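You operate a simulated robot arm through the tools that you are given. There is no shell and no other tool. Be economical: measure what you need, move in short steps, check, and stop when the job is done.

You run a simulated robot arm. Do the job below in one go: nothing can be reset, and whatever is moved stays where it is left.

JOB
Close the local carton and tape it with the yellow strip.
Fine: lay the strip on the seam, slide the carton into the press, press, then slide it back out. Where these are worked on the way, their far stop is far enough and under half their travel is too little: grey slide.

It is judged by the outcome, as a careful person would: the job done as asked, and still so three seconds after it is handed in. It fails if anything else is knocked over, pushed out of place, dropped, spilled or broken.

ROBOT AND FRAMES
A 7-joint arm with a two-finger parallel gripper, fixed in place. Base frame: the origin is at the foot of the arm, x ahead of it, y to its left, z up; the work surface is at about z = 800. Readings come in mm, rad, newtons and seconds.
With the tool pointing down near the work surface it reaches from about 240 to 680 mm from the base axis. Its first joint turns from -1.152 to 1.152 rad. Payload 2.4 kg.
Tool frame: the origin (TCP) lies between the finger pads and is the grasp point; the fingertips stand 30 mm ahead of it; z points along the fingers, y is the line along which they close. The gripper opens to 94 mm. The fingers are 28 mm wide and 10 mm thick; the gripper's body (50 by 96 mm) begins 55 mm behind the TCP.
Orientation is that of the tool frame in the base frame, as [roll, pitch, yaw] about the fixed x, y, z axes, in that order (R = Rz(yaw) Ry(pitch) Rx(roll)). With the fingers straight down and closing along the base's y, the tool's x points along the base's -x, its y along +y and its z along -z.

CONTROLS
- The arm moves only by the tool move_arm. Its argument "motion" is a list of rows, each a list of 7 numbers: the shift along the tool's x, y, z in mm, then the turn, a rotation vector about the tool's x, y, z in rad, then the opening, from 0 (shut) to 1 (fully open). In form: [[tx, ty, tz, rx, ry, rz, claw], ...]. A call has 1 to 10 rows; each row shifts and turns the commanded pose from where the row before left it, along the tool's axes as they then stand. Rows are played at 5 a second. More than 50 mm and 0.15 rad between two rows, or a gripper value outside its range, and nothing of the call is played. Where a pose cannot be reached the arm comes as near as it can. A force on the tool above 70 N (or 10 N above the force at the start of the call, whichever is more), or a blocked arm, ends the call early, and 0.2 s more pass. Each finger travels about 153 mm/s and halts on what it meets, pressing with about 25 N; the grip force reading is that of the motor and also rises with nothing between the fingers. The clock runs only during rows and for 0.2 s after the last one: add rows that do not move to give the fingers time. It gives the time, the measured TCP pose, the force on the tool (base axes), the opening and the grip force at its end, in the units of the frame above (readings bear some noise), with the torque about the TCP (base axes, N m) and any sound that the robot's microphone picked up.
- Cameras (640 x 400 px; columns grow to the right, rows downward): "scene" is fixed at [34.6, 468.4, 1449.4]; the picture's right is [-0.80, -0.61, 0.00], its down [-0.31, 0.41, -0.86] and it looks along [0.52, -0.68, -0.51] (base axes); focal length 337 px, centre (320, 200). "wrist" rides on the gripper at [76, 14, -103] in the tool frame; the picture's right is [-0.18, 0.98, 0.00], its down [-0.75, -0.14, -0.64] and it looks along [-0.63, -0.12, 0.77] (tool axes); focal length 243 px, centre (320, 200). There is no depth. A picture from a camera that has moved, and an enlarged one, comes with that camera's place and axes in the base frame and with its lens.
- camera(camera): a new picture of that camera. No time passes.
- enlarge(camera, box): a new picture of the part [left, top, right, bottom] of that camera's present view, enlarged. No time passes.
- close_job(): hands the job in; it is judged then, once.

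Go step by step. Nothing tells you positions but the pictures and the camera data: compare them with the known pose of the tool, close in by small moves and look again before you grip or let go. The budget is 120 turns and 64 pictures, counting those below and the enlarged ones. Unless the task says otherwise, let go and move clear before handing in, and close with one line.

The tools are called after ">>>" by a JSON object that holds its "fn" and its "kwargs". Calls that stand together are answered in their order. move_arm: Moves the arm, as the interface text tells. Its arguments: {"type":"object","properties":{"motion":{"type":"array","items":{"type":"array","items":{"type":"number"}}}},"required":["motion"]} The other tools are called the same way: camera (camera) takes a picture; enlarge (camera, box) takes an enlarged picture of a part of a camera's view; close_job () hands the job in.

At the start:

```text
time: 0.0
eef_pos: [353.6, 33.3, 1202.3]
tool_rot: [-3.141, -0.001, -3.142]
wrist_force: [-0.6, 0.6, 0.0]
ft_torque: [0.0, 0.0, 0.03]
gripper_width: 93.9
grip_force: 0.1
```

scene: 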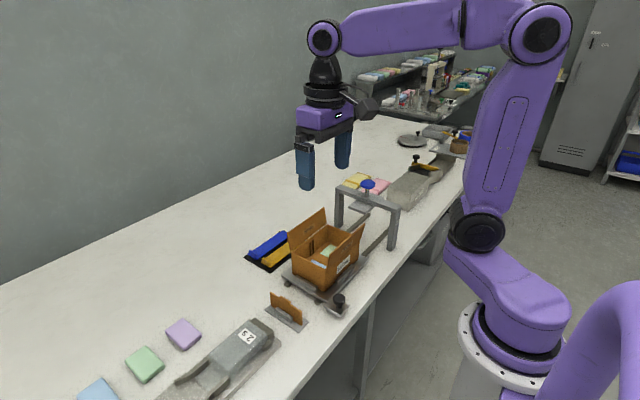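
wrist: 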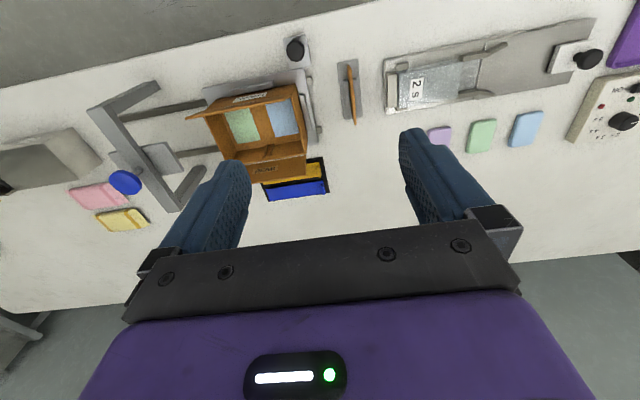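

I see a carton with open flaps on a grey slide, a press frame with a blue knob, and strips (blue and yellow) on a black tray. I'll look closer first.

>>> {"fn": "enlarge", "kwargs": {"camera": "scene", "box": [230, 160, 430, 330]}}

>>> {"fn": "enlarge", "kwargs": {"camera": "wrist", "box": [60, 20, 380, 220]}}

>>> {"fn": "enlarge", "kwargs": {"camera": "wrist", "box": [330, 20, 640, 220]}}

```text
2.35 times, centred on (330, 245) of scene
camera zoom: at [34.6, 468.4, 1449.4], right [-0.8, -0.61, 0.0], down [-0.31, 0.41, -0.86], along [0.52, -0.68, -0.51], focal length 794 px, centre (296, 94)
```

zoom: 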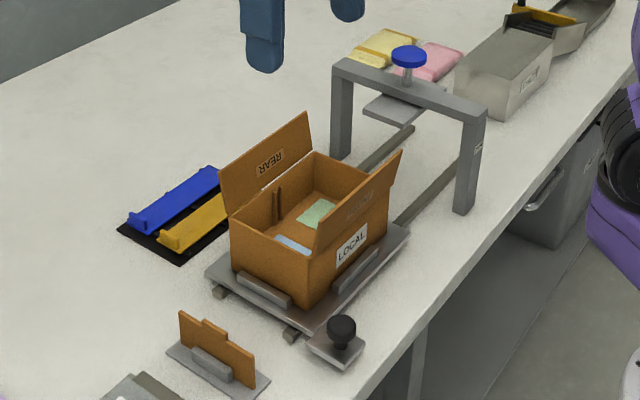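

```text
2.00 times, centred on (220, 120) of wrist
camera zoom: at [276.4, 46.4, 1304.5], right [0.18, 0.98, 0.0], down [0.75, -0.14, 0.64], along [0.63, -0.12, -0.77], focal length 485 px, centre (520, 360)
```

zoom: 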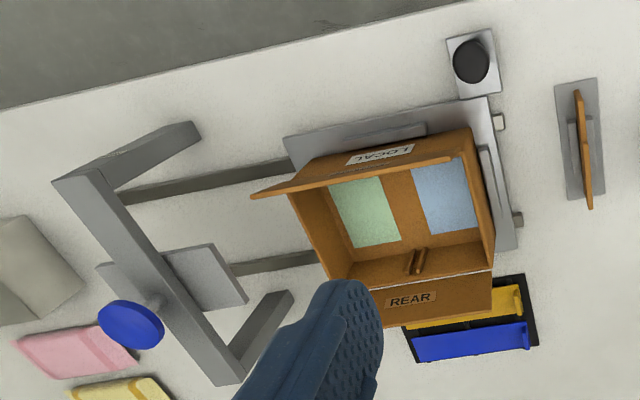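

```text
2.00 times, centred on (485, 120) of wrist
camera zoom: at [276.4, 46.4, 1304.5], right [0.18, 0.98, 0.0], down [0.75, -0.14, 0.64], along [0.63, -0.12, -0.77], focal length 485 px, centre (-10, 360)
```

zoom: 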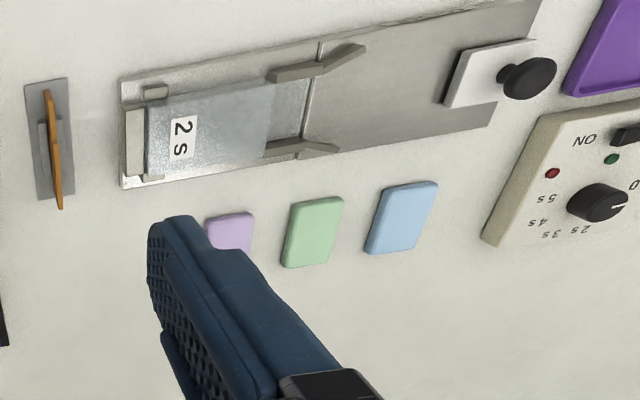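

Carton looks centred near (445,-100), rim near z=898, with both flaps (LOCAL at -x, REAR at +x) standing nearly upright. The press knob is about (437,-286,1000), the slide knob about (335,-7,840) and the yellow strip near x=590. I'll move nearer and look.

>>> {"fn": "move_arm", "kwargs": {"motion": [[0, -45, 40, 0, 0, 0, 1], [0, -45, 40, 0, 0, 0, 1], [30, 0, 40, 0, 0, 0, 1]]}}

>>> {"fn": "camera", "kwargs": {"camera": "wrist"}}

>>> {"fn": "enlarge", "kwargs": {"camera": "scene", "box": [230, 200, 370, 320]}}

>>> {"fn": "enlarge", "kwargs": {"camera": "scene", "box": [330, 110, 490, 230]}}

```text
refused: row 1 steps farther than a row can; nothing moved
```

```text
58 pictures are left
camera wrist: at [276.4, 46.4, 1304.5], right [0.18, 0.98, 0.0], down [0.75, -0.14, 0.64], along [0.63, -0.12, -0.77], focal length 243 px, centre (320, 200)
```

wrist: 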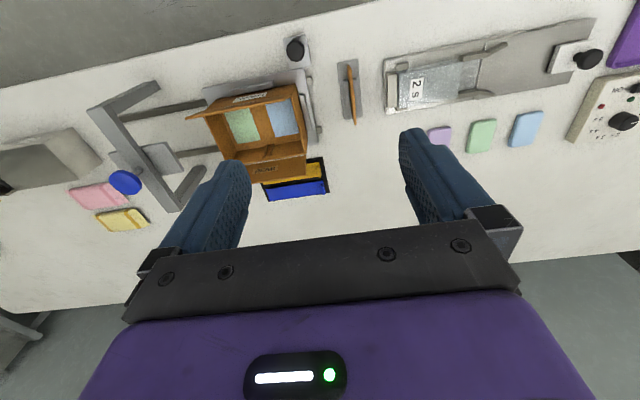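

```text
3.33 times, centred on (300, 260) of scene
camera zoom: at [34.6, 468.4, 1449.4], right [-0.8, -0.61, 0.0], down [-0.31, 0.41, -0.86], along [0.52, -0.68, -0.51], focal length 1125 px, centre (387, 0)
```

zoom: 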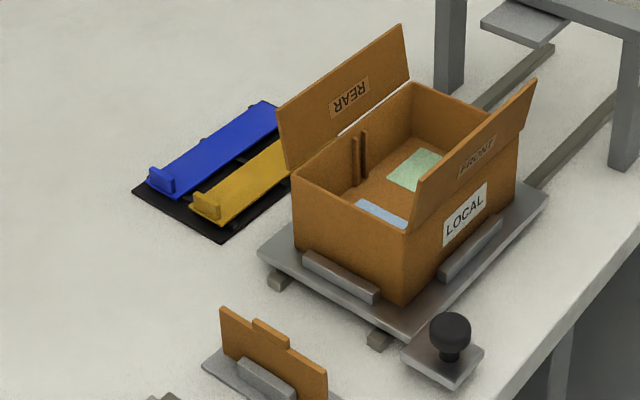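

```text
3.33 times, centred on (410, 170) of scene
camera zoom: at [34.6, 468.4, 1449.4], right [-0.8, -0.61, 0.0], down [-0.31, 0.41, -0.86], along [0.52, -0.68, -0.51], focal length 1125 px, centre (20, 300)
```

zoom: 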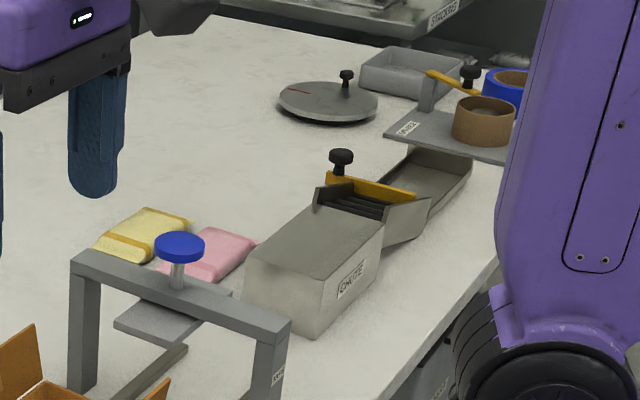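

The first move was refused because its rows were too long. I'll use smaller steps toward a closer viewing pose.

>>> {"fn": "move_arm", "kwargs": {"motion": [[0, -30, 35, 0, 0, 0, 1], [0, -30, 35, 0, 0, 0, 1], [30, -10, 30, 0, 0, 0, 1], [0, -10, 20, 0, 0, 0, 0]]}}

>>> {"fn": "camera", "kwargs": {"camera": "wrist"}}

```text
time: 1.0
eef_pos: [324.2, -47.4, 1081.7]
tool_rot: [3.141, 0.0, -3.14]
wrist_force: [0.1, -0.5, -0.2]
ft_torque: [0.01, 0.0, 0.02]
gripper_width: 0.1
grip_force: 23.5
```

```text
55 pictures are left
camera wrist: at [246.1, -34.3, 1183.4], right [0.18, 0.98, 0.0], down [0.75, -0.14, 0.64], along [0.63, -0.12, -0.77], focal length 243 px, centre (320, 200)
```

wrist: 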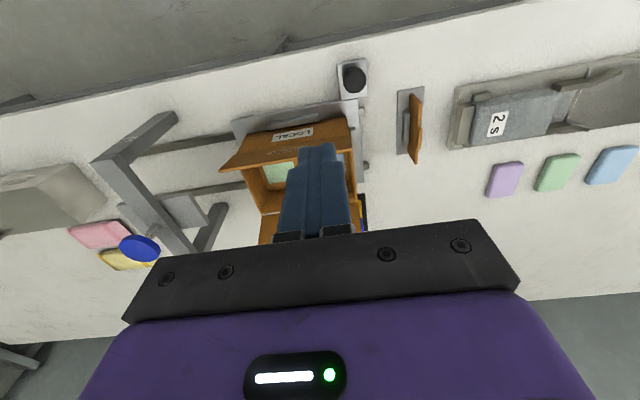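

Fingers are closed. I'll go to the outside of the front flap (x≈335, y=-100, fingertips near z=925).

>>> {"fn": "move_arm", "kwargs": {"motion": [[0, -26, 30, 0, 0, 0, 0], [0, -26, 35, 0, 0, 0, 0], [0, 0, 40, 0, 0, 0, 0], [0, 0, 21, 0, 0, 0, 0]]}}

>>> {"fn": "enlarge", "kwargs": {"camera": "scene", "box": [230, 160, 430, 330]}}

>>> {"fn": "camera", "kwargs": {"camera": "wrist"}}

```text
time: 2.0
eef_pos: [323.7, -100.7, 957.6]
tool_rot: [-3.141, 0.0, 3.141]
wrist_force: [0.3, 0.2, -0.6]
ft_torque: [0.0, 0.01, -0.02]
gripper_width: 0.4
grip_force: 25.3
```

```text
2.35 times, centred on (330, 245) of scene
camera zoom: at [34.6, 468.4, 1449.4], right [-0.8, -0.61, 0.0], down [-0.31, 0.41, -0.86], along [0.52, -0.68, -0.51], focal length 794 px, centre (296, 94)
```

zoom: 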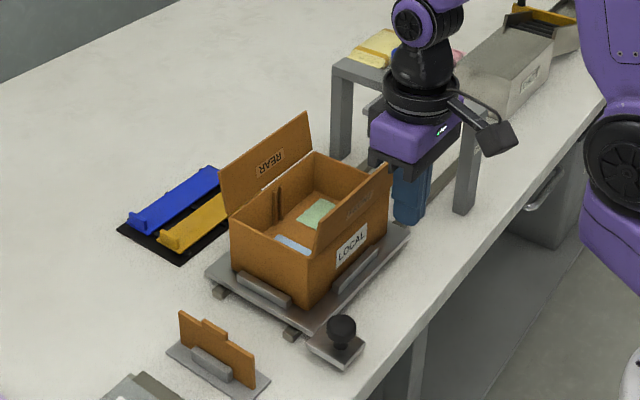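

```text
53 pictures are left
camera wrist: at [245.9, -86.3, 1058.4], right [0.18, 0.98, 0.0], down [0.75, -0.14, 0.64], along [0.63, -0.12, -0.77], focal length 243 px, centre (320, 200)
```

wrist: 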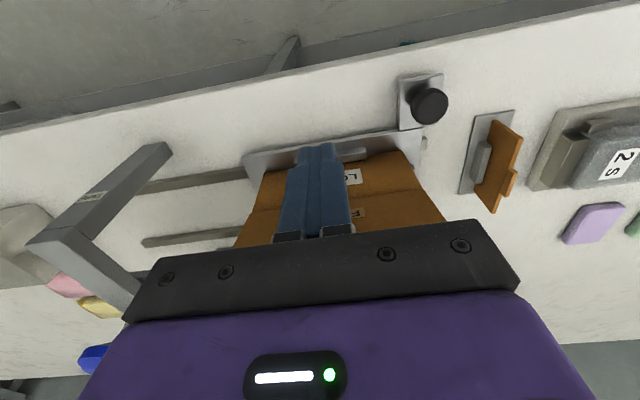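

The fingers are in front of the front flap. I'll push in +x in small steps.

>>> {"fn": "move_arm", "kwargs": {"motion": [[-15, 0, 0, 0, 0, 0, 0], [-15, 0, 0, 0, 0, 0, 0], [-12, 0, 0, 0, 0, 0, 0], [-12, 0, 0, 0, 0, 0, 0], [-12, 0, 0, 0, 0, 0, 0]]}}

>>> {"fn": "enlarge", "kwargs": {"camera": "scene", "box": [230, 160, 430, 330]}}

```text
time: 3.2
eef_pos: [390.3, -99.2, 955.9]
tool_rot: [-3.141, 0.0, -3.141]
wrist_force: [-0.1, 1.0, -0.4]
ft_torque: [-0.01, 0.03, 0.0]
gripper_width: 0.1
grip_force: 24.8
```

```text
2.35 times, centred on (330, 245) of scene
camera zoom: at [34.6, 468.4, 1449.4], right [-0.8, -0.61, 0.0], down [-0.31, 0.41, -0.86], along [0.52, -0.68, -0.51], focal length 794 px, centre (296, 94)
```

zoom: 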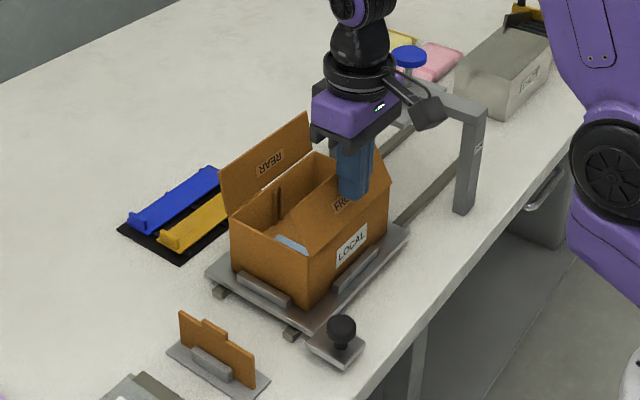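

The front flap is folding inward. I'll continue forward, then press down gently.

>>> {"fn": "move_arm", "kwargs": {"motion": [[-12, 0, 0, 0, 0, 0, 0], [-12, 0, 0, 0, 0, 0, 0], [-6, 0, 6, 0, 0, 0, 0], [0, 0, 8, 0, 0, 0, 0], [0, 0, 8, 0, 0, 0, 0]]}}

>>> {"fn": "enlarge", "kwargs": {"camera": "scene", "box": [230, 160, 430, 330]}}

```text
time: 4.4
eef_pos: [420.1, -98.8, 933.9]
tool_rot: [-3.14, 0.001, -3.141]
wrist_force: [-1.5, 0.7, -0.1]
ft_torque: [0.01, 0.03, 0.01]
gripper_width: 0.1
grip_force: 24.9
```

```text
2.35 times, centred on (330, 245) of scene
camera zoom: at [34.6, 468.4, 1449.4], right [-0.8, -0.61, 0.0], down [-0.31, 0.41, -0.86], along [0.52, -0.68, -0.51], focal length 794 px, centre (296, 94)
```

zoom: 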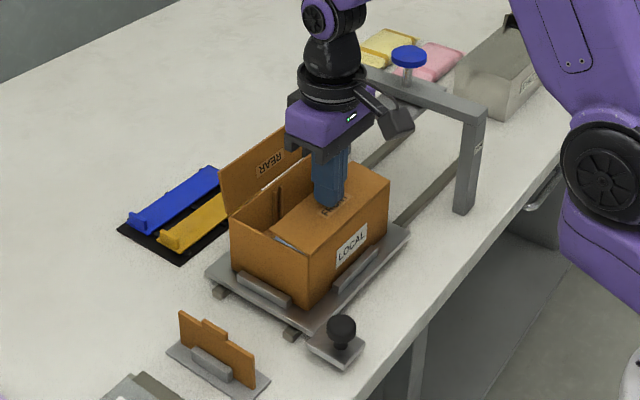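

The front flap is nearly flat. I'll press slightly more, then lift and see whether it stays.

>>> {"fn": "move_arm", "kwargs": {"motion": [[0, 0, 4, 0, 0, 0, 0], [0, 0, 2, 0, 0, 0, 0], [0, 0, -30, 0, 0, 0, 0], [0, 0, -45, 0, 0, 0, 0]]}}

>>> {"fn": "enlarge", "kwargs": {"camera": "scene", "box": [230, 160, 430, 330]}}

```text
time: 5.4
eef_pos: [420.1, -99.8, 1004.7]
tool_rot: [-3.141, 0.0, 3.142]
wrist_force: [-0.4, 0.5, -0.4]
ft_torque: [-0.01, 0.0, -0.02]
gripper_width: 0.2
grip_force: 24.6
```

```text
2.35 times, centred on (330, 245) of scene
camera zoom: at [34.6, 468.4, 1449.4], right [-0.8, -0.61, 0.0], down [-0.31, 0.41, -0.86], along [0.52, -0.68, -0.51], focal length 794 px, centre (296, 94)
```

zoom: 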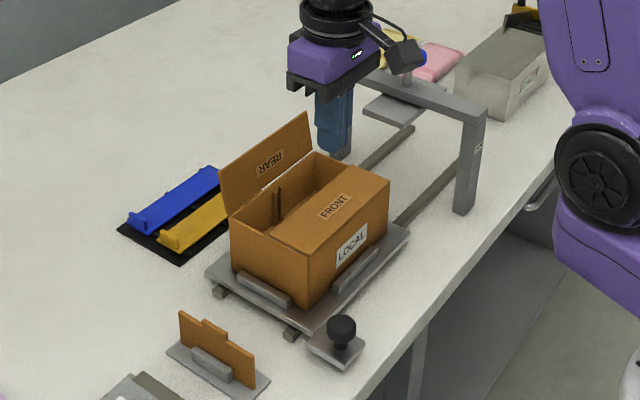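

The front flap stays shut. Next I go over to the outside of the rear flap, x≈550.

>>> {"fn": "move_arm", "kwargs": {"motion": [[-40, 0, -20, 0, 0, 0, 0], [-45, 0, 0, 0, 0, 0, 0], [-45, 0, 0, 0, 0, 0, 0], [0, 0, 35, 0, 0, 0, 0], [0, 0, 35, 0, 0, 0, 0]]}}

>>> {"fn": "enlarge", "kwargs": {"camera": "scene", "box": [230, 160, 430, 330]}}

```text
time: 6.6
eef_pos: [551.1, -100.6, 953.1]
tool_rot: [-3.139, 0.001, -3.141]
wrist_force: [0.1, -0.5, -0.6]
ft_torque: [0.01, 0.0, 0.01]
gripper_width: 0.0
grip_force: 25.1
```

```text
2.35 times, centred on (330, 245) of scene
camera zoom: at [34.6, 468.4, 1449.4], right [-0.8, -0.61, 0.0], down [-0.31, 0.41, -0.86], along [0.52, -0.68, -0.51], focal length 794 px, centre (296, 94)
```

zoom: 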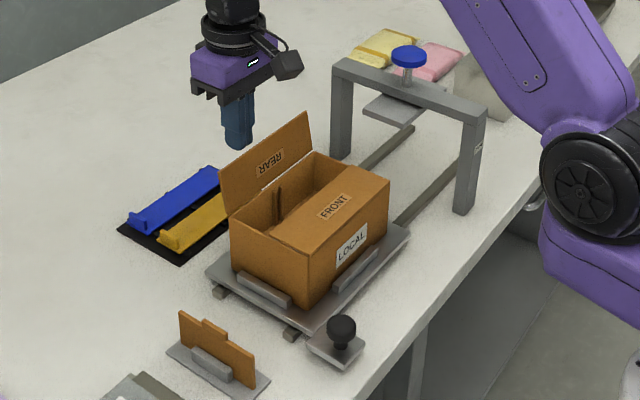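

Pushing the rear flap toward -x, then down.

>>> {"fn": "move_arm", "kwargs": {"motion": [[15, 0, 0, 0, 0, 0, 0], [15, 0, 0, 0, 0, 0, 0], [15, 0, 0, 0, 0, 0, 0], [12, 0, 0, 0, 0, 0, 0], [12, 0, 0, 0, 0, 0, 0], [10, 0, 4, 0, 0, 0, 0], [0, 0, 6, 0, 0, 0, 0]]}}

>>> {"fn": "enlarge", "kwargs": {"camera": "scene", "box": [230, 160, 430, 330]}}

```text
time: 8.2
eef_pos: [470.4, -99.2, 942.9]
tool_rot: [3.141, -0.002, -3.141]
wrist_force: [-0.8, -0.6, 0.5]
ft_torque: [-0.01, -0.03, 0.01]
gripper_width: 0.0
grip_force: 25.1
```

```text
2.35 times, centred on (330, 245) of scene
camera zoom: at [34.6, 468.4, 1449.4], right [-0.8, -0.61, 0.0], down [-0.31, 0.41, -0.86], along [0.52, -0.68, -0.51], focal length 794 px, centre (296, 94)
```

zoom: 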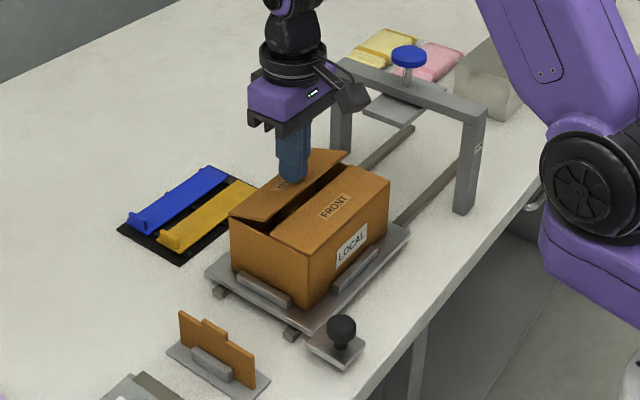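

Nearly there; I'll press down to the same level as the front flap and lift off.

>>> {"fn": "move_arm", "kwargs": {"motion": [[0, 0, 6, 0, 0, 0, 0], [0, 0, 5, 0, 0, 0, 0], [0, 0, 4, 0, 0, 0, 0], [0, 0, -40, 0, 0, 0, 0], [0, 0, -40, 0, 0, 0, 0]]}}

>>> {"fn": "enlarge", "kwargs": {"camera": "scene", "box": [230, 200, 370, 320]}}

>>> {"fn": "camera", "kwargs": {"camera": "wrist"}}

```text
time: 9.4
eef_pos: [470.8, -100.2, 1011.9]
tool_rot: [3.141, 0.002, 3.142]
wrist_force: [0.7, -0.4, -0.1]
ft_torque: [0.0, -0.02, 0.01]
gripper_width: 0.0
grip_force: 25.8
```

```text
3.33 times, centred on (300, 260) of scene
camera zoom: at [34.6, 468.4, 1449.4], right [-0.8, -0.61, 0.0], down [-0.31, 0.41, -0.86], along [0.52, -0.68, -0.51], focal length 1125 px, centre (387, 0)
```

zoom: 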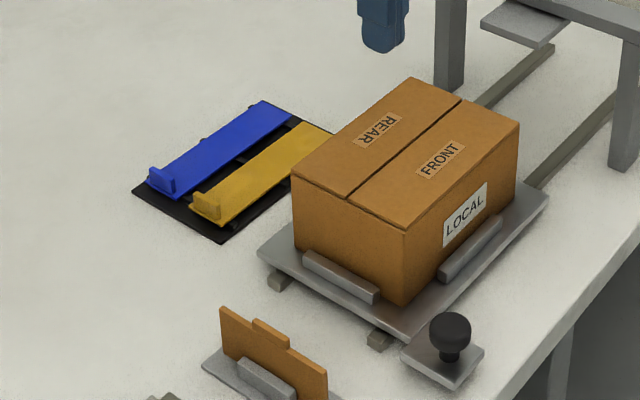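

```text
46 pictures are left
camera wrist: at [392.7, -86.8, 1112.6], right [0.18, 0.98, 0.0], down [0.75, -0.14, 0.64], along [0.63, -0.12, -0.77], focal length 243 px, centre (320, 200)
```

wrist: 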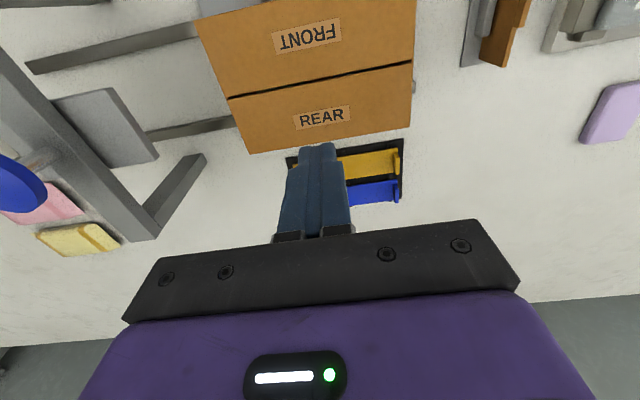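

Both flaps are shut and the seam runs along y at x≈446, y -22…-177, z≈898. Now I'll move above the yellow strip to look at it.

>>> {"fn": "move_arm", "kwargs": {"motion": [[-45, 0, 0, 0, 0, 0, 0], [-45, 20, 0, 0, 0, 0, 0], [-45, 20, 0, 0, 0, 0, 0], [0, 0, 45, 0, 0, 0, 1], [0, 0, 0, 0, 0, 0, 1]]}}

>>> {"fn": "camera", "kwargs": {"camera": "wrist"}}

>>> {"fn": "enlarge", "kwargs": {"camera": "scene", "box": [240, 220, 320, 280]}}

```text
time: 10.6
eef_pos: [606.5, -56.3, 963.9]
tool_rot: [-3.142, 0.0, -3.141]
wrist_force: [-0.4, -0.1, -0.4]
ft_torque: [0.0, -0.01, 0.03]
gripper_width: 93.9
grip_force: 0.0
```

```text
45 pictures are left
camera wrist: at [528.5, -42.1, 1065.6], right [0.18, 0.98, 0.0], down [0.75, -0.14, 0.64], along [0.63, -0.12, -0.77], focal length 243 px, centre (320, 200)
```

wrist: 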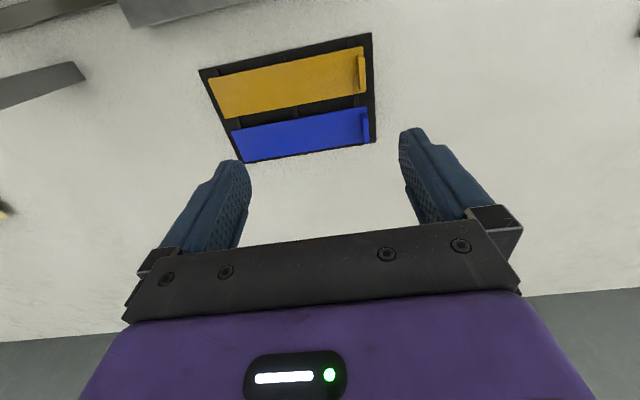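

```text
6.67 times, centred on (280, 250) of scene
camera zoom: at [34.6, 468.4, 1449.4], right [-0.8, -0.61, 0.0], down [-0.31, 0.41, -0.86], along [0.52, -0.68, -0.51], focal length 2249 px, centre (587, -133)
```

zoom: 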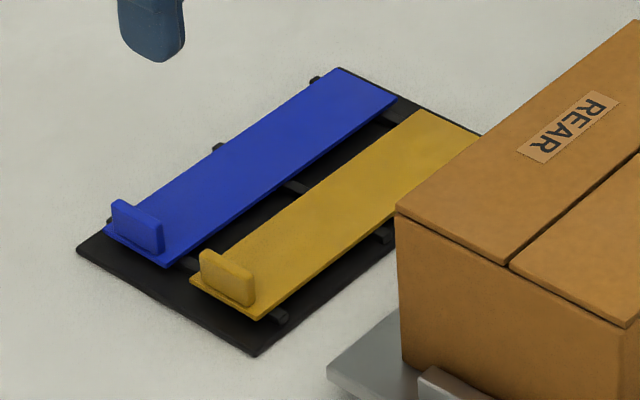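

The yellow strip sits on ribs with an upright tab at its +y end, about (589,-13), tab z≈813–828, and thin along y, so I can pinch it with the present orientation. I'll move above the tab and check.

>>> {"fn": "move_arm", "kwargs": {"motion": [[9, 22, 25, 0, 0, 0, 0.5], [9, 21, 30, 0, 0, 0, 0.5], [0, 0, 20, 0, 0, 0, 0.5], [0, 0, 0, 0, 0, 0, 0.5]]}}

>>> {"fn": "camera", "kwargs": {"camera": "wrist"}}

>>> {"fn": "enlarge", "kwargs": {"camera": "scene", "box": [230, 200, 330, 275]}}

```text
time: 11.6
eef_pos: [588.1, -13.9, 888.8]
tool_rot: [3.14, -0.001, -3.141]
wrist_force: [-1.0, -0.7, 1.0]
ft_torque: [0.0, 0.0, -0.01]
gripper_width: 47.1
grip_force: 0.2
```

```text
43 pictures are left
camera wrist: at [510.4, -0.3, 990.4], right [0.18, 0.98, 0.0], down [0.75, -0.14, 0.64], along [0.63, -0.12, -0.77], focal length 243 px, centre (320, 200)
```

wrist: 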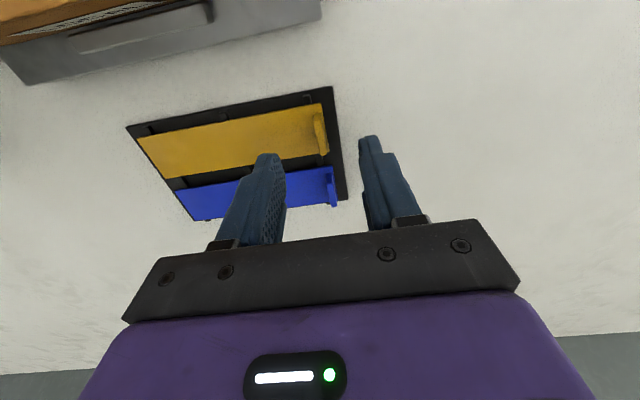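

```text
5.33 times, centred on (280, 238) of scene
camera zoom: at [34.6, 468.4, 1449.4], right [-0.8, -0.61, 0.0], down [-0.31, 0.41, -0.86], along [0.52, -0.68, -0.51], focal length 1799 px, centre (533, 0)
```

zoom: 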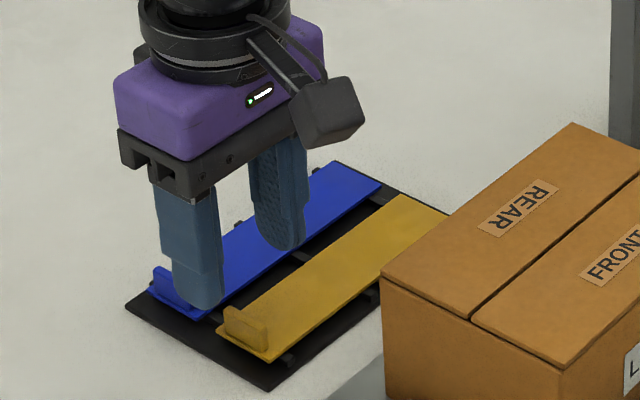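

The tab measures at (587,-14), so the gripper is centred on it. I'll descend to fingertip z≈817.

>>> {"fn": "move_arm", "kwargs": {"motion": [[0, 0, 20, 0, 0, 0, 0.5], [0, 0, 12, 0, 0, 0, 0.5], [0, 0, 9, 0, 0, 0, 0.4], [0, 0, 0, 0, 0, 0, 0.4]]}}

>>> {"fn": "enlarge", "kwargs": {"camera": "wrist", "box": [220, 80, 420, 240]}}

>>> {"fn": "enlarge", "kwargs": {"camera": "scene", "box": [240, 220, 320, 280]}}

```text
time: 12.6
eef_pos: [588.1, -15.6, 847.0]
tool_rot: [-3.141, -0.001, 3.141]
wrist_force: [0.3, 0.3, -0.4]
ft_torque: [0.02, -0.01, 0.01]
gripper_width: 37.8
grip_force: 0.1
```

```text
2.50 times, centred on (320, 160) of wrist
camera zoom: at [510.3, -1.8, 948.9], right [0.18, 0.98, 0.0], down [0.75, -0.14, 0.64], along [0.63, -0.12, -0.77], focal length 606 px, centre (320, 300)
```

zoom: 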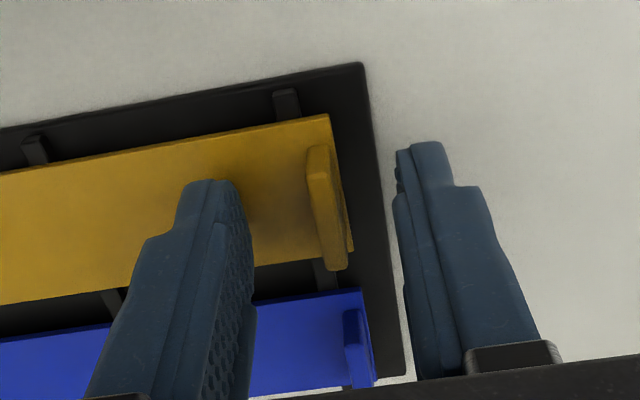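

```text
6.67 times, centred on (280, 250) of scene
camera zoom: at [34.6, 468.4, 1449.4], right [-0.8, -0.61, 0.0], down [-0.31, 0.41, -0.86], along [0.52, -0.68, -0.51], focal length 2249 px, centre (587, -133)
```

zoom: 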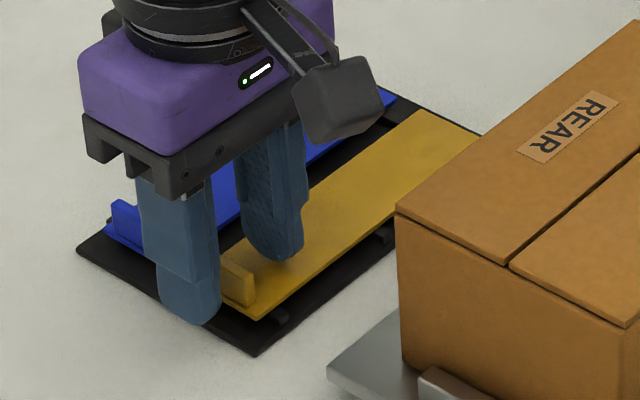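

The tab stands between the fingers. Closing on it.

>>> {"fn": "move_arm", "kwargs": {"motion": [[3, 1, 0, 0, 0, 0, 0.4], [0, 0, 0, 0, 0, 0, 0], [0, 0, 0, 0, 0, 0, 0]]}}

>>> {"fn": "enlarge", "kwargs": {"camera": "wrist", "box": [220, 80, 420, 240]}}

```text
time: 13.4
eef_pos: [585.8, -14.4, 846.7]
tool_rot: [3.141, -0.001, -3.141]
wrist_force: [-0.4, -0.3, -0.1]
ft_torque: [-0.02, 0.02, 0.02]
gripper_width: 2.7
grip_force: 25.9
```

```text
2.50 times, centred on (320, 160) of wrist
camera zoom: at [507.6, -1.0, 948.9], right [0.18, 0.98, 0.0], down [0.75, -0.14, 0.64], along [0.63, -0.12, -0.77], focal length 606 px, centre (320, 300)
```

zoom: 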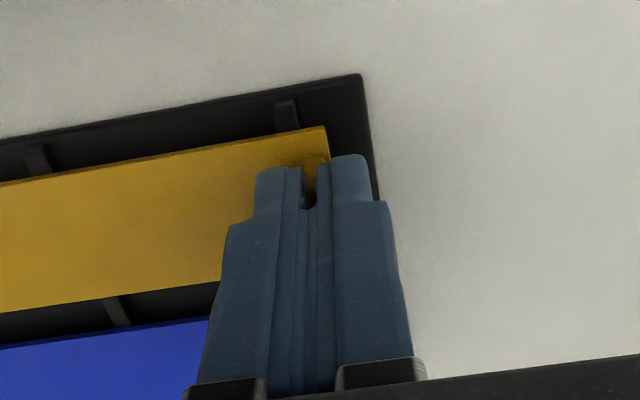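

The gripper stopped at 2.7 mm with the tab between the tips. I'll do a small test lift.

>>> {"fn": "move_arm", "kwargs": {"motion": [[0, 0, -10, 0, 0, 0, 0], [0, 0, -15, 0, 0, 0, 0], [0, 0, -15, 0, 0, 0, 0]]}}

>>> {"fn": "enlarge", "kwargs": {"camera": "wrist", "box": [120, 60, 420, 240]}}

>>> {"fn": "enlarge", "kwargs": {"camera": "scene", "box": [230, 200, 330, 275]}}

```text
time: 14.2
eef_pos: [584.3, -14.8, 886.7]
tool_rot: [-3.141, 0.001, -3.141]
wrist_force: [1.1, 0.0, 0.7]
ft_torque: [0.0, 0.0, 0.0]
gripper_width: 2.3
grip_force: 24.8
```

```text
2.13 times, centred on (270, 150) of wrist
camera zoom: at [507.4, -1.5, 988.6], right [0.18, 0.98, 0.0], down [0.75, -0.14, 0.64], along [0.63, -0.12, -0.77], focal length 518 px, centre (427, 307)
```

zoom: 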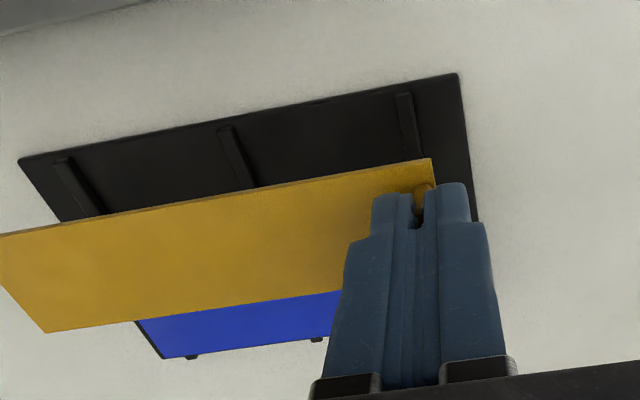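

```text
5.33 times, centred on (280, 238) of scene
camera zoom: at [34.6, 468.4, 1449.4], right [-0.8, -0.61, 0.0], down [-0.31, 0.41, -0.86], along [0.52, -0.68, -0.51], focal length 1799 px, centre (533, 0)
```

zoom: 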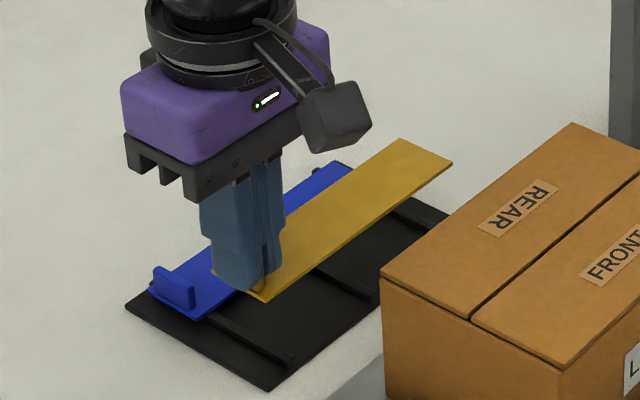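

The strip is held level. By both cameras it must shift about -142 in x and -16.5 in y to centre on the seam. I'll lift first, then cross over.

>>> {"fn": "move_arm", "kwargs": {"motion": [[0, 0, -40, 0, 0, 0, 0], [0, 0, -40, 0, 0, 0, 0], [36, -4, 0, 0, 0, 0, 0], [36, -4, 0, 0, 0, 0, 0], [36, -4, 0, 0, 0, 0, 0], [34, -4, 0, 0, 0, 0, 0], [0, 0, 0, 0, 0, 0, 0]]}}

>>> {"fn": "camera", "kwargs": {"camera": "wrist"}}

>>> {"fn": "enlarge", "kwargs": {"camera": "scene", "box": [240, 180, 380, 300]}}

```text
time: 15.8
eef_pos: [442.5, -31.2, 968.1]
tool_rot: [-3.141, -0.001, -3.141]
wrist_force: [0.3, -0.1, 0.1]
ft_torque: [0.02, 0.03, -0.01]
gripper_width: 2.0
grip_force: 25.5
```

```text
36 pictures are left
camera wrist: at [364.4, -17.1, 1070.2], right [0.18, 0.98, 0.0], down [0.75, -0.14, 0.64], along [0.63, -0.12, -0.77], focal length 243 px, centre (320, 200)
```

wrist: 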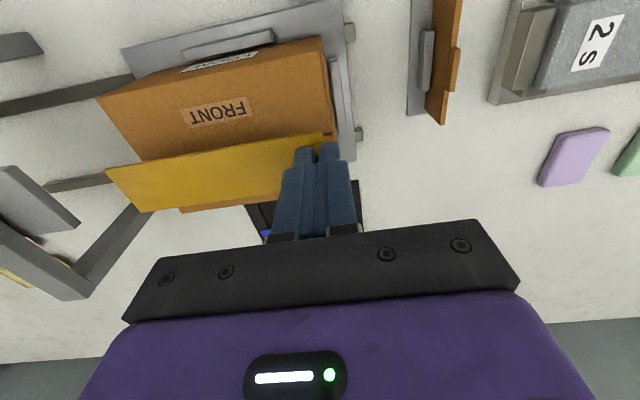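

```text
3.33 times, centred on (310, 240) of scene
camera zoom: at [34.6, 468.4, 1449.4], right [-0.8, -0.61, 0.0], down [-0.31, 0.41, -0.86], along [0.52, -0.68, -0.51], focal length 1125 px, centre (353, 67)
```

zoom: 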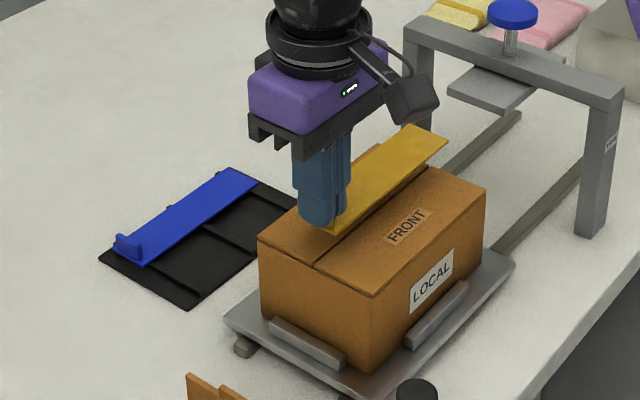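

The strip hovers over the seam, lined up to a couple of mm. Lowering to just above the carton and checking.

>>> {"fn": "move_arm", "kwargs": {"motion": [[0, 0, 12, 0, 0, 0, 0], [0, 0, 12, 0, 0, 0, 0], [0, 0, 4, 0, 0, 0, 0]]}}

>>> {"fn": "camera", "kwargs": {"camera": "wrist"}}

>>> {"fn": "enlarge", "kwargs": {"camera": "scene", "box": [260, 200, 360, 280]}}

```text
time: 16.6
eef_pos: [443.2, -30.5, 938.7]
tool_rot: [-3.141, 0.0, 3.141]
wrist_force: [0.4, 0.1, 0.6]
ft_torque: [-0.02, -0.03, 0.03]
gripper_width: 2.0
grip_force: 25.3
```

```text
34 pictures are left
camera wrist: at [365.5, -17.3, 1041.2], right [0.18, 0.98, 0.0], down [0.75, -0.14, 0.64], along [0.63, -0.12, -0.77], focal length 243 px, centre (320, 200)
```

wrist: 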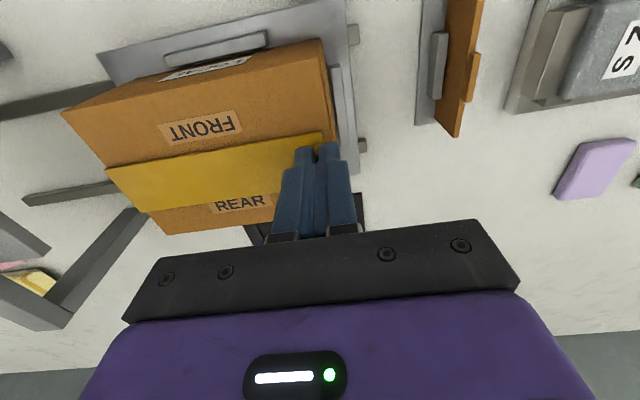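

```text
5.00 times, centred on (310, 240) of scene
camera zoom: at [34.6, 468.4, 1449.4], right [-0.8, -0.61, 0.0], down [-0.31, 0.41, -0.86], along [0.52, -0.68, -0.51], focal length 1687 px, centre (370, 0)
```

zoom: 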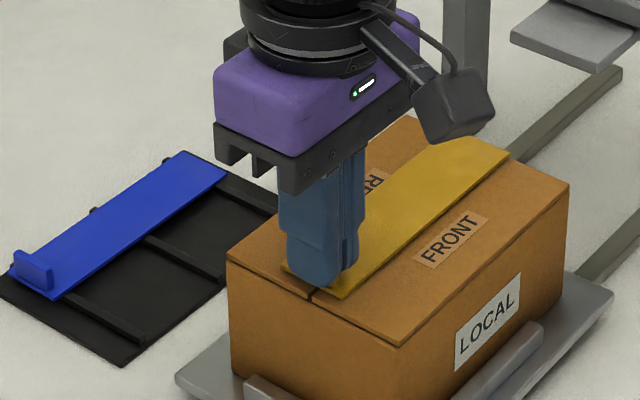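

Alignment with the seam is good; a nudge of 1.5 mm toward -y, then I lower gently until contact.

>>> {"fn": "move_arm", "kwargs": {"motion": [[0, -1.5, 1, 0, 0, 0, 0], [0, 0, 1.5, 0, 0, 0, 0], [0, 0, 1.5, 0, 0, 0, 0]]}}

>>> {"fn": "enlarge", "kwargs": {"camera": "scene", "box": [260, 200, 360, 280]}}

```text
time: 17.4
eef_pos: [443.5, -32.6, 935.8]
tool_rot: [3.141, 0.001, -3.142]
wrist_force: [-1.1, 0.3, 9.2]
ft_torque: [0.03, 0.01, 0.01]
gripper_width: 2.3
grip_force: 25.2
```

```text
5.00 times, centred on (310, 240) of scene
camera zoom: at [34.5, 468.4, 1449.4], right [-0.8, -0.61, 0.0], down [-0.31, 0.41, -0.86], along [0.52, -0.68, -0.51], focal length 1687 px, centre (370, 0)
```

zoom: 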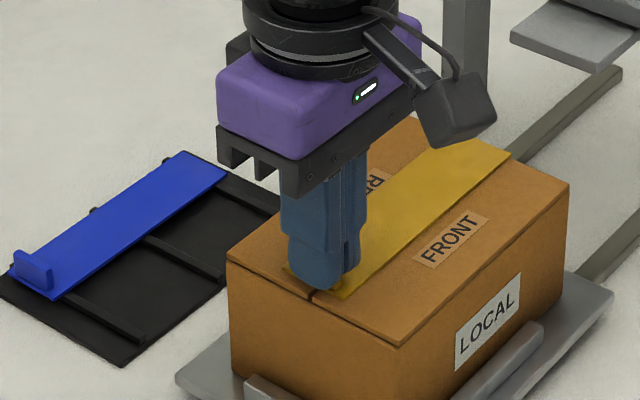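

Contact is felt (9 N) with the strip flat on the seam. I'll ease up 1 mm, open the fingers a little, then rise straight up.

>>> {"fn": "move_arm", "kwargs": {"motion": [[0, 0, -1, 0, 0, 0, 0], [0, 0, 0, 0, 0, 0, 0.12], [0, 0, 0, 0, 0, 0, 0.25], [0, 0, -5, 0, 0, 0, 0.25], [0, 0, -25, 0, 0, 0, 0.25], [0, 0, -40, 0, 0, 0, 0.25]]}}

>>> {"fn": "enlarge", "kwargs": {"camera": "scene", "box": [250, 200, 370, 290]}}

>>> {"fn": "camera", "kwargs": {"camera": "wrist"}}

```text
time: 18.8
eef_pos: [442.1, -34.0, 1008.5]
tool_rot: [3.141, -0.001, 3.141]
wrist_force: [0.3, -0.6, 0.2]
ft_torque: [0.02, -0.01, 0.0]
gripper_width: 23.6
grip_force: 0.1
```

```text
4.44 times, centred on (310, 245) of scene
camera zoom: at [34.6, 468.4, 1449.4], right [-0.8, -0.61, 0.0], down [-0.31, 0.41, -0.86], along [0.52, -0.68, -0.51], focal length 1499 px, centre (364, 0)
```

zoom: 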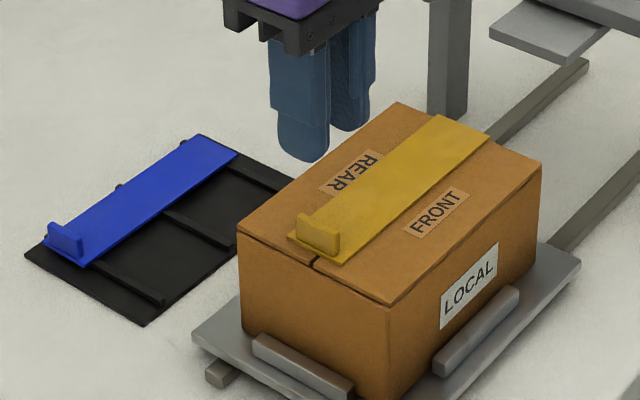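

```text
30 pictures are left
camera wrist: at [365.1, -19.9, 1109.0], right [0.18, 0.98, 0.0], down [0.75, -0.14, 0.64], along [0.63, -0.12, -0.77], focal length 243 px, centre (320, 200)
```

wrist: 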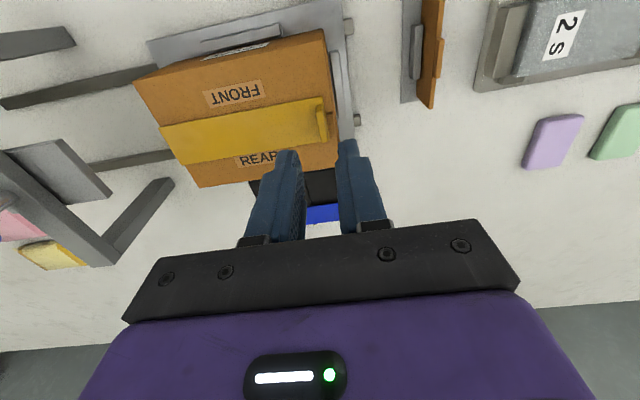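

The strip lies flat on the seam with its tab at the +y end. Next is the grey slide's knob, estimated at (338,-6,~840); I'll move above it.

>>> {"fn": "move_arm", "kwargs": {"motion": [[40, 10, 0, 0, 0, 0, 0.6], [40, 10, 0, 0, 0, 0, 0.6], [24, 8, 30, 0, 0, 0, 0.6], [0, 0, 40, 0, 0, 0, 0.6], [0, 0, 0, 0, 0, 0, 0.6]]}}

>>> {"fn": "camera", "kwargs": {"camera": "wrist"}}

>>> {"fn": "enlarge", "kwargs": {"camera": "scene", "box": [280, 220, 400, 320]}}

```text
time: 20.0
eef_pos: [338.8, -5.5, 938.7]
tool_rot: [3.141, 0.001, -3.141]
wrist_force: [0.2, -0.3, -0.1]
ft_torque: [-0.04, 0.03, 0.02]
gripper_width: 56.1
grip_force: 0.1
```

```text
29 pictures are left
camera wrist: at [261.1, 9.2, 1039.9], right [0.18, 0.98, 0.0], down [0.75, -0.14, 0.64], along [0.63, -0.12, -0.77], focal length 243 px, centre (320, 200)
```

wrist: 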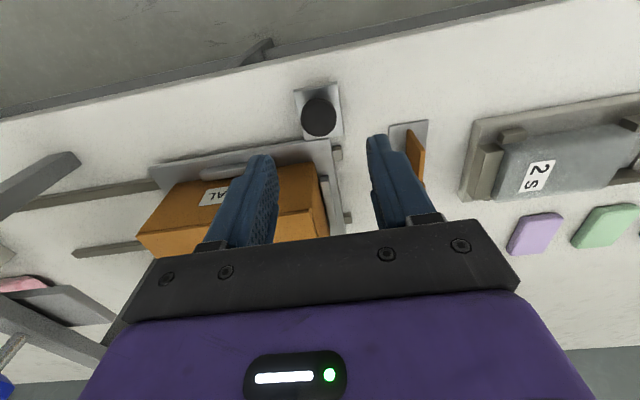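

```text
4.00 times, centred on (340, 270) of scene
camera zoom: at [34.6, 468.4, 1449.4], right [-0.8, -0.61, 0.0], down [-0.31, 0.41, -0.86], along [0.52, -0.68, -0.51], focal length 1350 px, centre (240, -80)
```

zoom: 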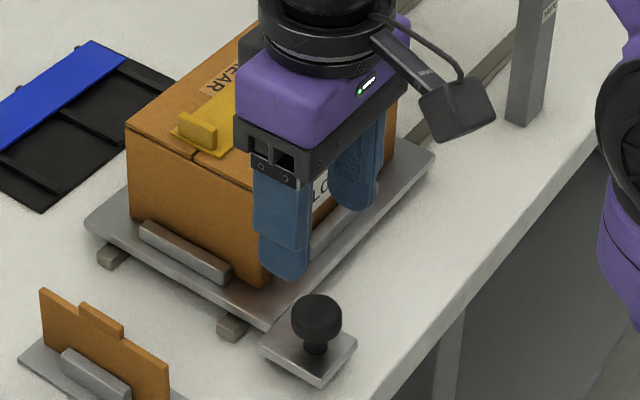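

The knob is at about (337,-6), head top near z=848. Descending around it to fingertip z≈832, then checking.

>>> {"fn": "move_arm", "kwargs": {"motion": [[1, -1, 40, 0, 0, 0, 0.6], [0, 0, 25, 0, 0, 0, 0.6], [0, 0, 12, 0, 0, 0, 0.6]]}}

>>> {"fn": "enlarge", "kwargs": {"camera": "scene", "box": [300, 230, 400, 320]}}

>>> {"fn": "enlarge", "kwargs": {"camera": "wrist", "box": [200, 60, 440, 220]}}

```text
time: 20.8
eef_pos: [339.3, -6.8, 861.3]
tool_rot: [-3.141, 0.001, 3.142]
wrist_force: [0.5, -0.1, 0.4]
ft_torque: [-0.04, -0.05, -0.01]
gripper_width: 56.2
grip_force: 0.1
```

```text
4.44 times, centred on (350, 275) of scene
camera zoom: at [34.6, 468.4, 1449.4], right [-0.8, -0.61, 0.0], down [-0.31, 0.41, -0.86], along [0.52, -0.68, -0.51], focal length 1499 px, centre (187, -133)
```

zoom: 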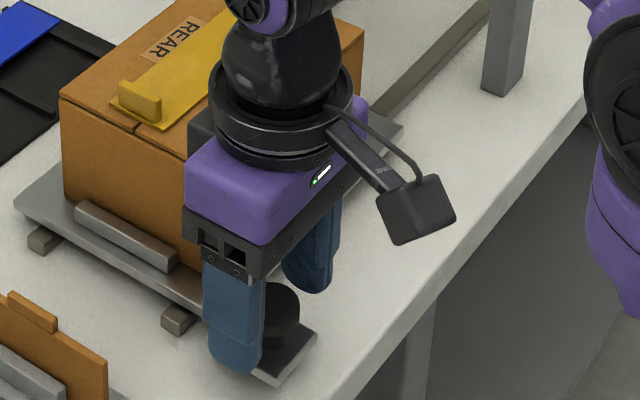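

```text
2.50 times, centred on (320, 140) of wrist
camera zoom: at [261.2, 7.1, 962.7], right [0.18, 0.98, 0.0], down [0.75, -0.14, 0.64], along [0.63, -0.12, -0.77], focal length 606 px, centre (320, 350)
```

zoom: 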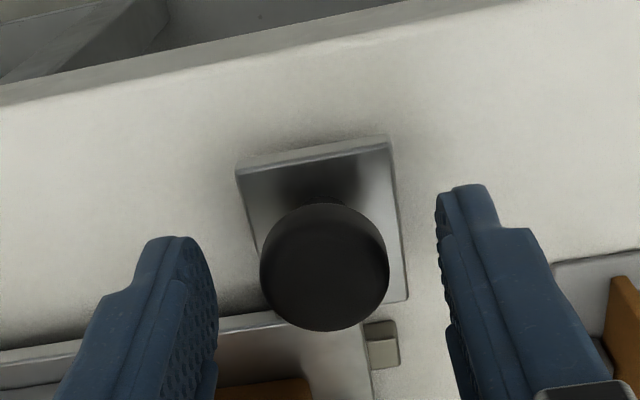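

The knob is between the fingers. I'll shift 3 mm toward -x, lower 3 mm and close.

>>> {"fn": "move_arm", "kwargs": {"motion": [[3, 1, 3, 0, 0, 0, 0.6], [0, 0, 0, 0, 0, 0, 0], [0, 0, 0, 0, 0, 0, 0]]}}

>>> {"fn": "enlarge", "kwargs": {"camera": "wrist", "box": [200, 60, 440, 220]}}

```text
time: 21.6
eef_pos: [336.5, -5.4, 858.6]
tool_rot: [3.141, 0.002, -3.141]
wrist_force: [1.3, 0.9, 1.5]
ft_torque: [-0.04, -0.08, 0.03]
gripper_width: 29.2
grip_force: 44.7
```

```text
2.50 times, centred on (320, 140) of wrist
camera zoom: at [258.2, 8.1, 959.6], right [0.18, 0.98, 0.0], down [0.75, -0.14, 0.64], along [0.63, -0.12, -0.77], focal length 606 px, centre (320, 350)
```

zoom: 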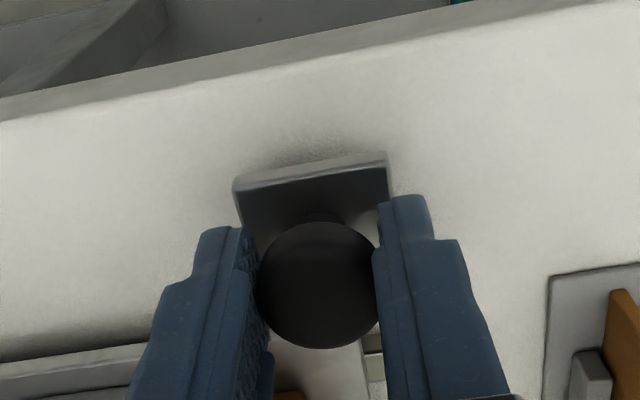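

Knob gripped (29 mm). Now I push gently toward -y and check that the slide follows.

>>> {"fn": "move_arm", "kwargs": {"motion": [[0, -5, 0, 0, 0, 0, 0], [0, -8, 0, 0, 0, 0, 0], [0, -8, 0, 0, 0, 0, 0], [0, -8, 0, 0, 0, 0, 0]]}}

>>> {"fn": "enlarge", "kwargs": {"camera": "scene", "box": [230, 160, 430, 330]}}

```text
time: 22.6
eef_pos: [335.1, -34.4, 857.4]
tool_rot: [3.141, 0.002, -3.141]
wrist_force: [5.2, 0.3, 7.8]
ft_torque: [-0.03, -1.39, -0.06]
gripper_width: 29.5
grip_force: 44.5
```

```text
2.35 times, centred on (330, 245) of scene
camera zoom: at [34.6, 468.4, 1449.4], right [-0.8, -0.61, 0.0], down [-0.31, 0.41, -0.86], along [0.52, -0.68, -0.51], focal length 794 px, centre (296, 94)
```

zoom: 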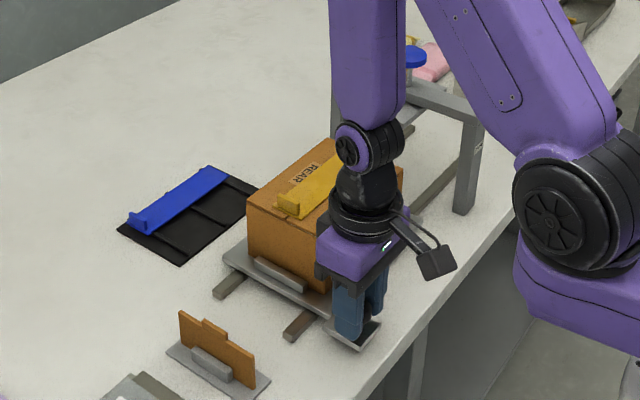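

The slide and carton follow with the strip staying put. Continuing toward -y in steps.

>>> {"fn": "move_arm", "kwargs": {"motion": [[0, -10, 0, 0, 0, 0, 0], [0, -10, 0, 0, 0, 0, 0], [0, -10, 0, 0, 0, 0, 0], [0, -10, 0, 0, 0, 0, 0], [0, -10, 0, 0, 0, 0, 0], [0, -10, 0, 0, 0, 0, 0]]}}

>>> {"fn": "enlarge", "kwargs": {"camera": "scene", "box": [230, 160, 430, 330]}}

```text
time: 24.0
eef_pos: [335.5, -94.3, 856.1]
tool_rot: [-3.142, 0.001, 3.141]
wrist_force: [4.0, 1.0, 29.1]
ft_torque: [-0.02, -0.41, -0.07]
gripper_width: 29.5
grip_force: 44.7
```

```text
2.35 times, centred on (330, 245) of scene
camera zoom: at [34.4, 468.5, 1449.4], right [-0.8, -0.61, 0.0], down [-0.31, 0.41, -0.86], along [0.52, -0.68, -0.51], focal length 794 px, centre (296, 94)
```

zoom: 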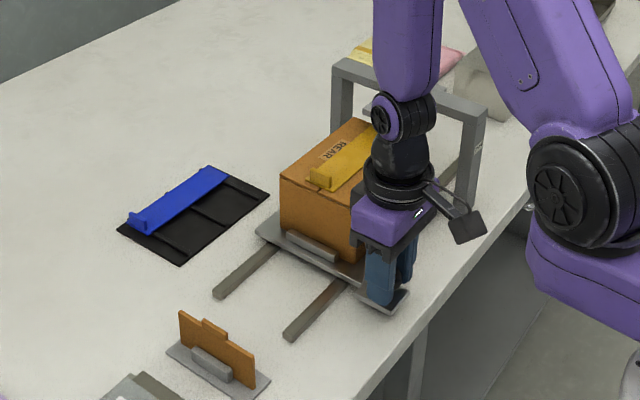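

A downward load has built up (29 N) from a slight height drift. I'll relieve it by raising 2 mm and carry on.

>>> {"fn": "move_arm", "kwargs": {"motion": [[0, 0, -1.5, 0, 0, 0, 0], [0, -8, -0.5, 0, 0, 0, 0], [0, -8, -0.5, 0, 0, 0, 0], [0, -8, 0, 0, 0, 0, 0], [0, -8, 0, 0, 0, 0, 0]]}}

>>> {"fn": "enlarge", "kwargs": {"camera": "scene", "box": [230, 160, 430, 330]}}

```text
time: 25.2
eef_pos: [334.8, -125.1, 860.1]
tool_rot: [3.139, -0.004, -3.142]
wrist_force: [5.2, 1.5, -29.9]
ft_torque: [0.02, -0.06, -0.03]
gripper_width: 29.7
grip_force: 44.6
```

```text
2.35 times, centred on (330, 245) of scene
camera zoom: at [35.1, 468.3, 1449.4], right [-0.8, -0.61, 0.0], down [-0.31, 0.41, -0.86], along [0.52, -0.68, -0.51], focal length 794 px, centre (296, 94)
```

zoom: 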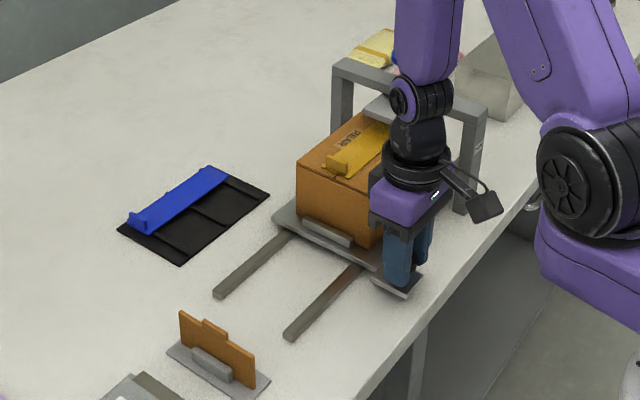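

Now it's a slight upward pull; I'll lower 1.2 mm and continue.

>>> {"fn": "move_arm", "kwargs": {"motion": [[0, 0, 1.2, 0, 0, 0, 0], [0, -8, 0, 0, 0, 0, 0], [0, -8, 0, 0, 0, 0, 0], [0, -8, 0, 0, 0, 0, 0]]}}

>>> {"fn": "enlarge", "kwargs": {"camera": "scene", "box": [300, 160, 420, 250]}}

```text
time: 26.2
eef_pos: [333.9, -150.7, 858.2]
tool_rot: [3.141, 0.001, 3.141]
wrist_force: [-4.3, 0.2, 29.6]
ft_torque: [0.03, -0.17, -0.05]
gripper_width: 29.5
grip_force: 44.9
```

```text
4.44 times, centred on (360, 205) of scene
camera zoom: at [34.2, 468.6, 1449.4], right [-0.8, -0.61, 0.0], down [-0.31, 0.41, -0.86], along [0.52, -0.68, -0.51], focal length 1499 px, centre (142, 178)
```

zoom: 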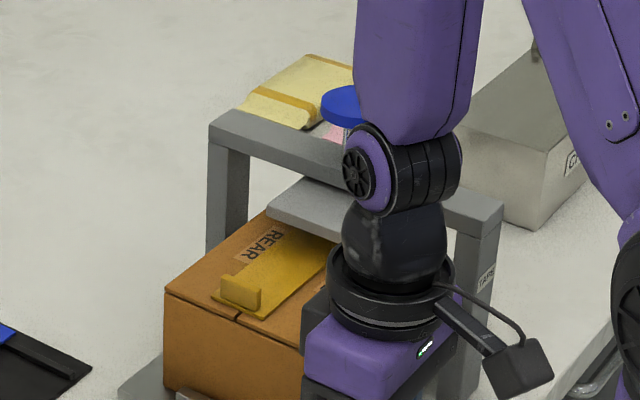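

Carton is passing under the platen cleanly. Easing the height by 0.7 mm and continuing to the far stop.

>>> {"fn": "move_arm", "kwargs": {"motion": [[0, 0, -0.7, 0, 0, 0, 0], [0, -8, 0, 0, 0, 0, 0], [0, -8, 0, 0, 0, 0, 0], [0, -8, 0, 0, 0, 0, 0], [0, -6, 0, 0, 0, 0, 0]]}}

```text
time: 27.4
eef_pos: [335.3, -179.9, 858.9]
tool_rot: [-3.141, 0.0, -3.141]
wrist_force: [-8.1, -0.1, 14.3]
ft_torque: [-0.06, -1.06, -0.01]
gripper_width: 29.3
grip_force: 44.9
```

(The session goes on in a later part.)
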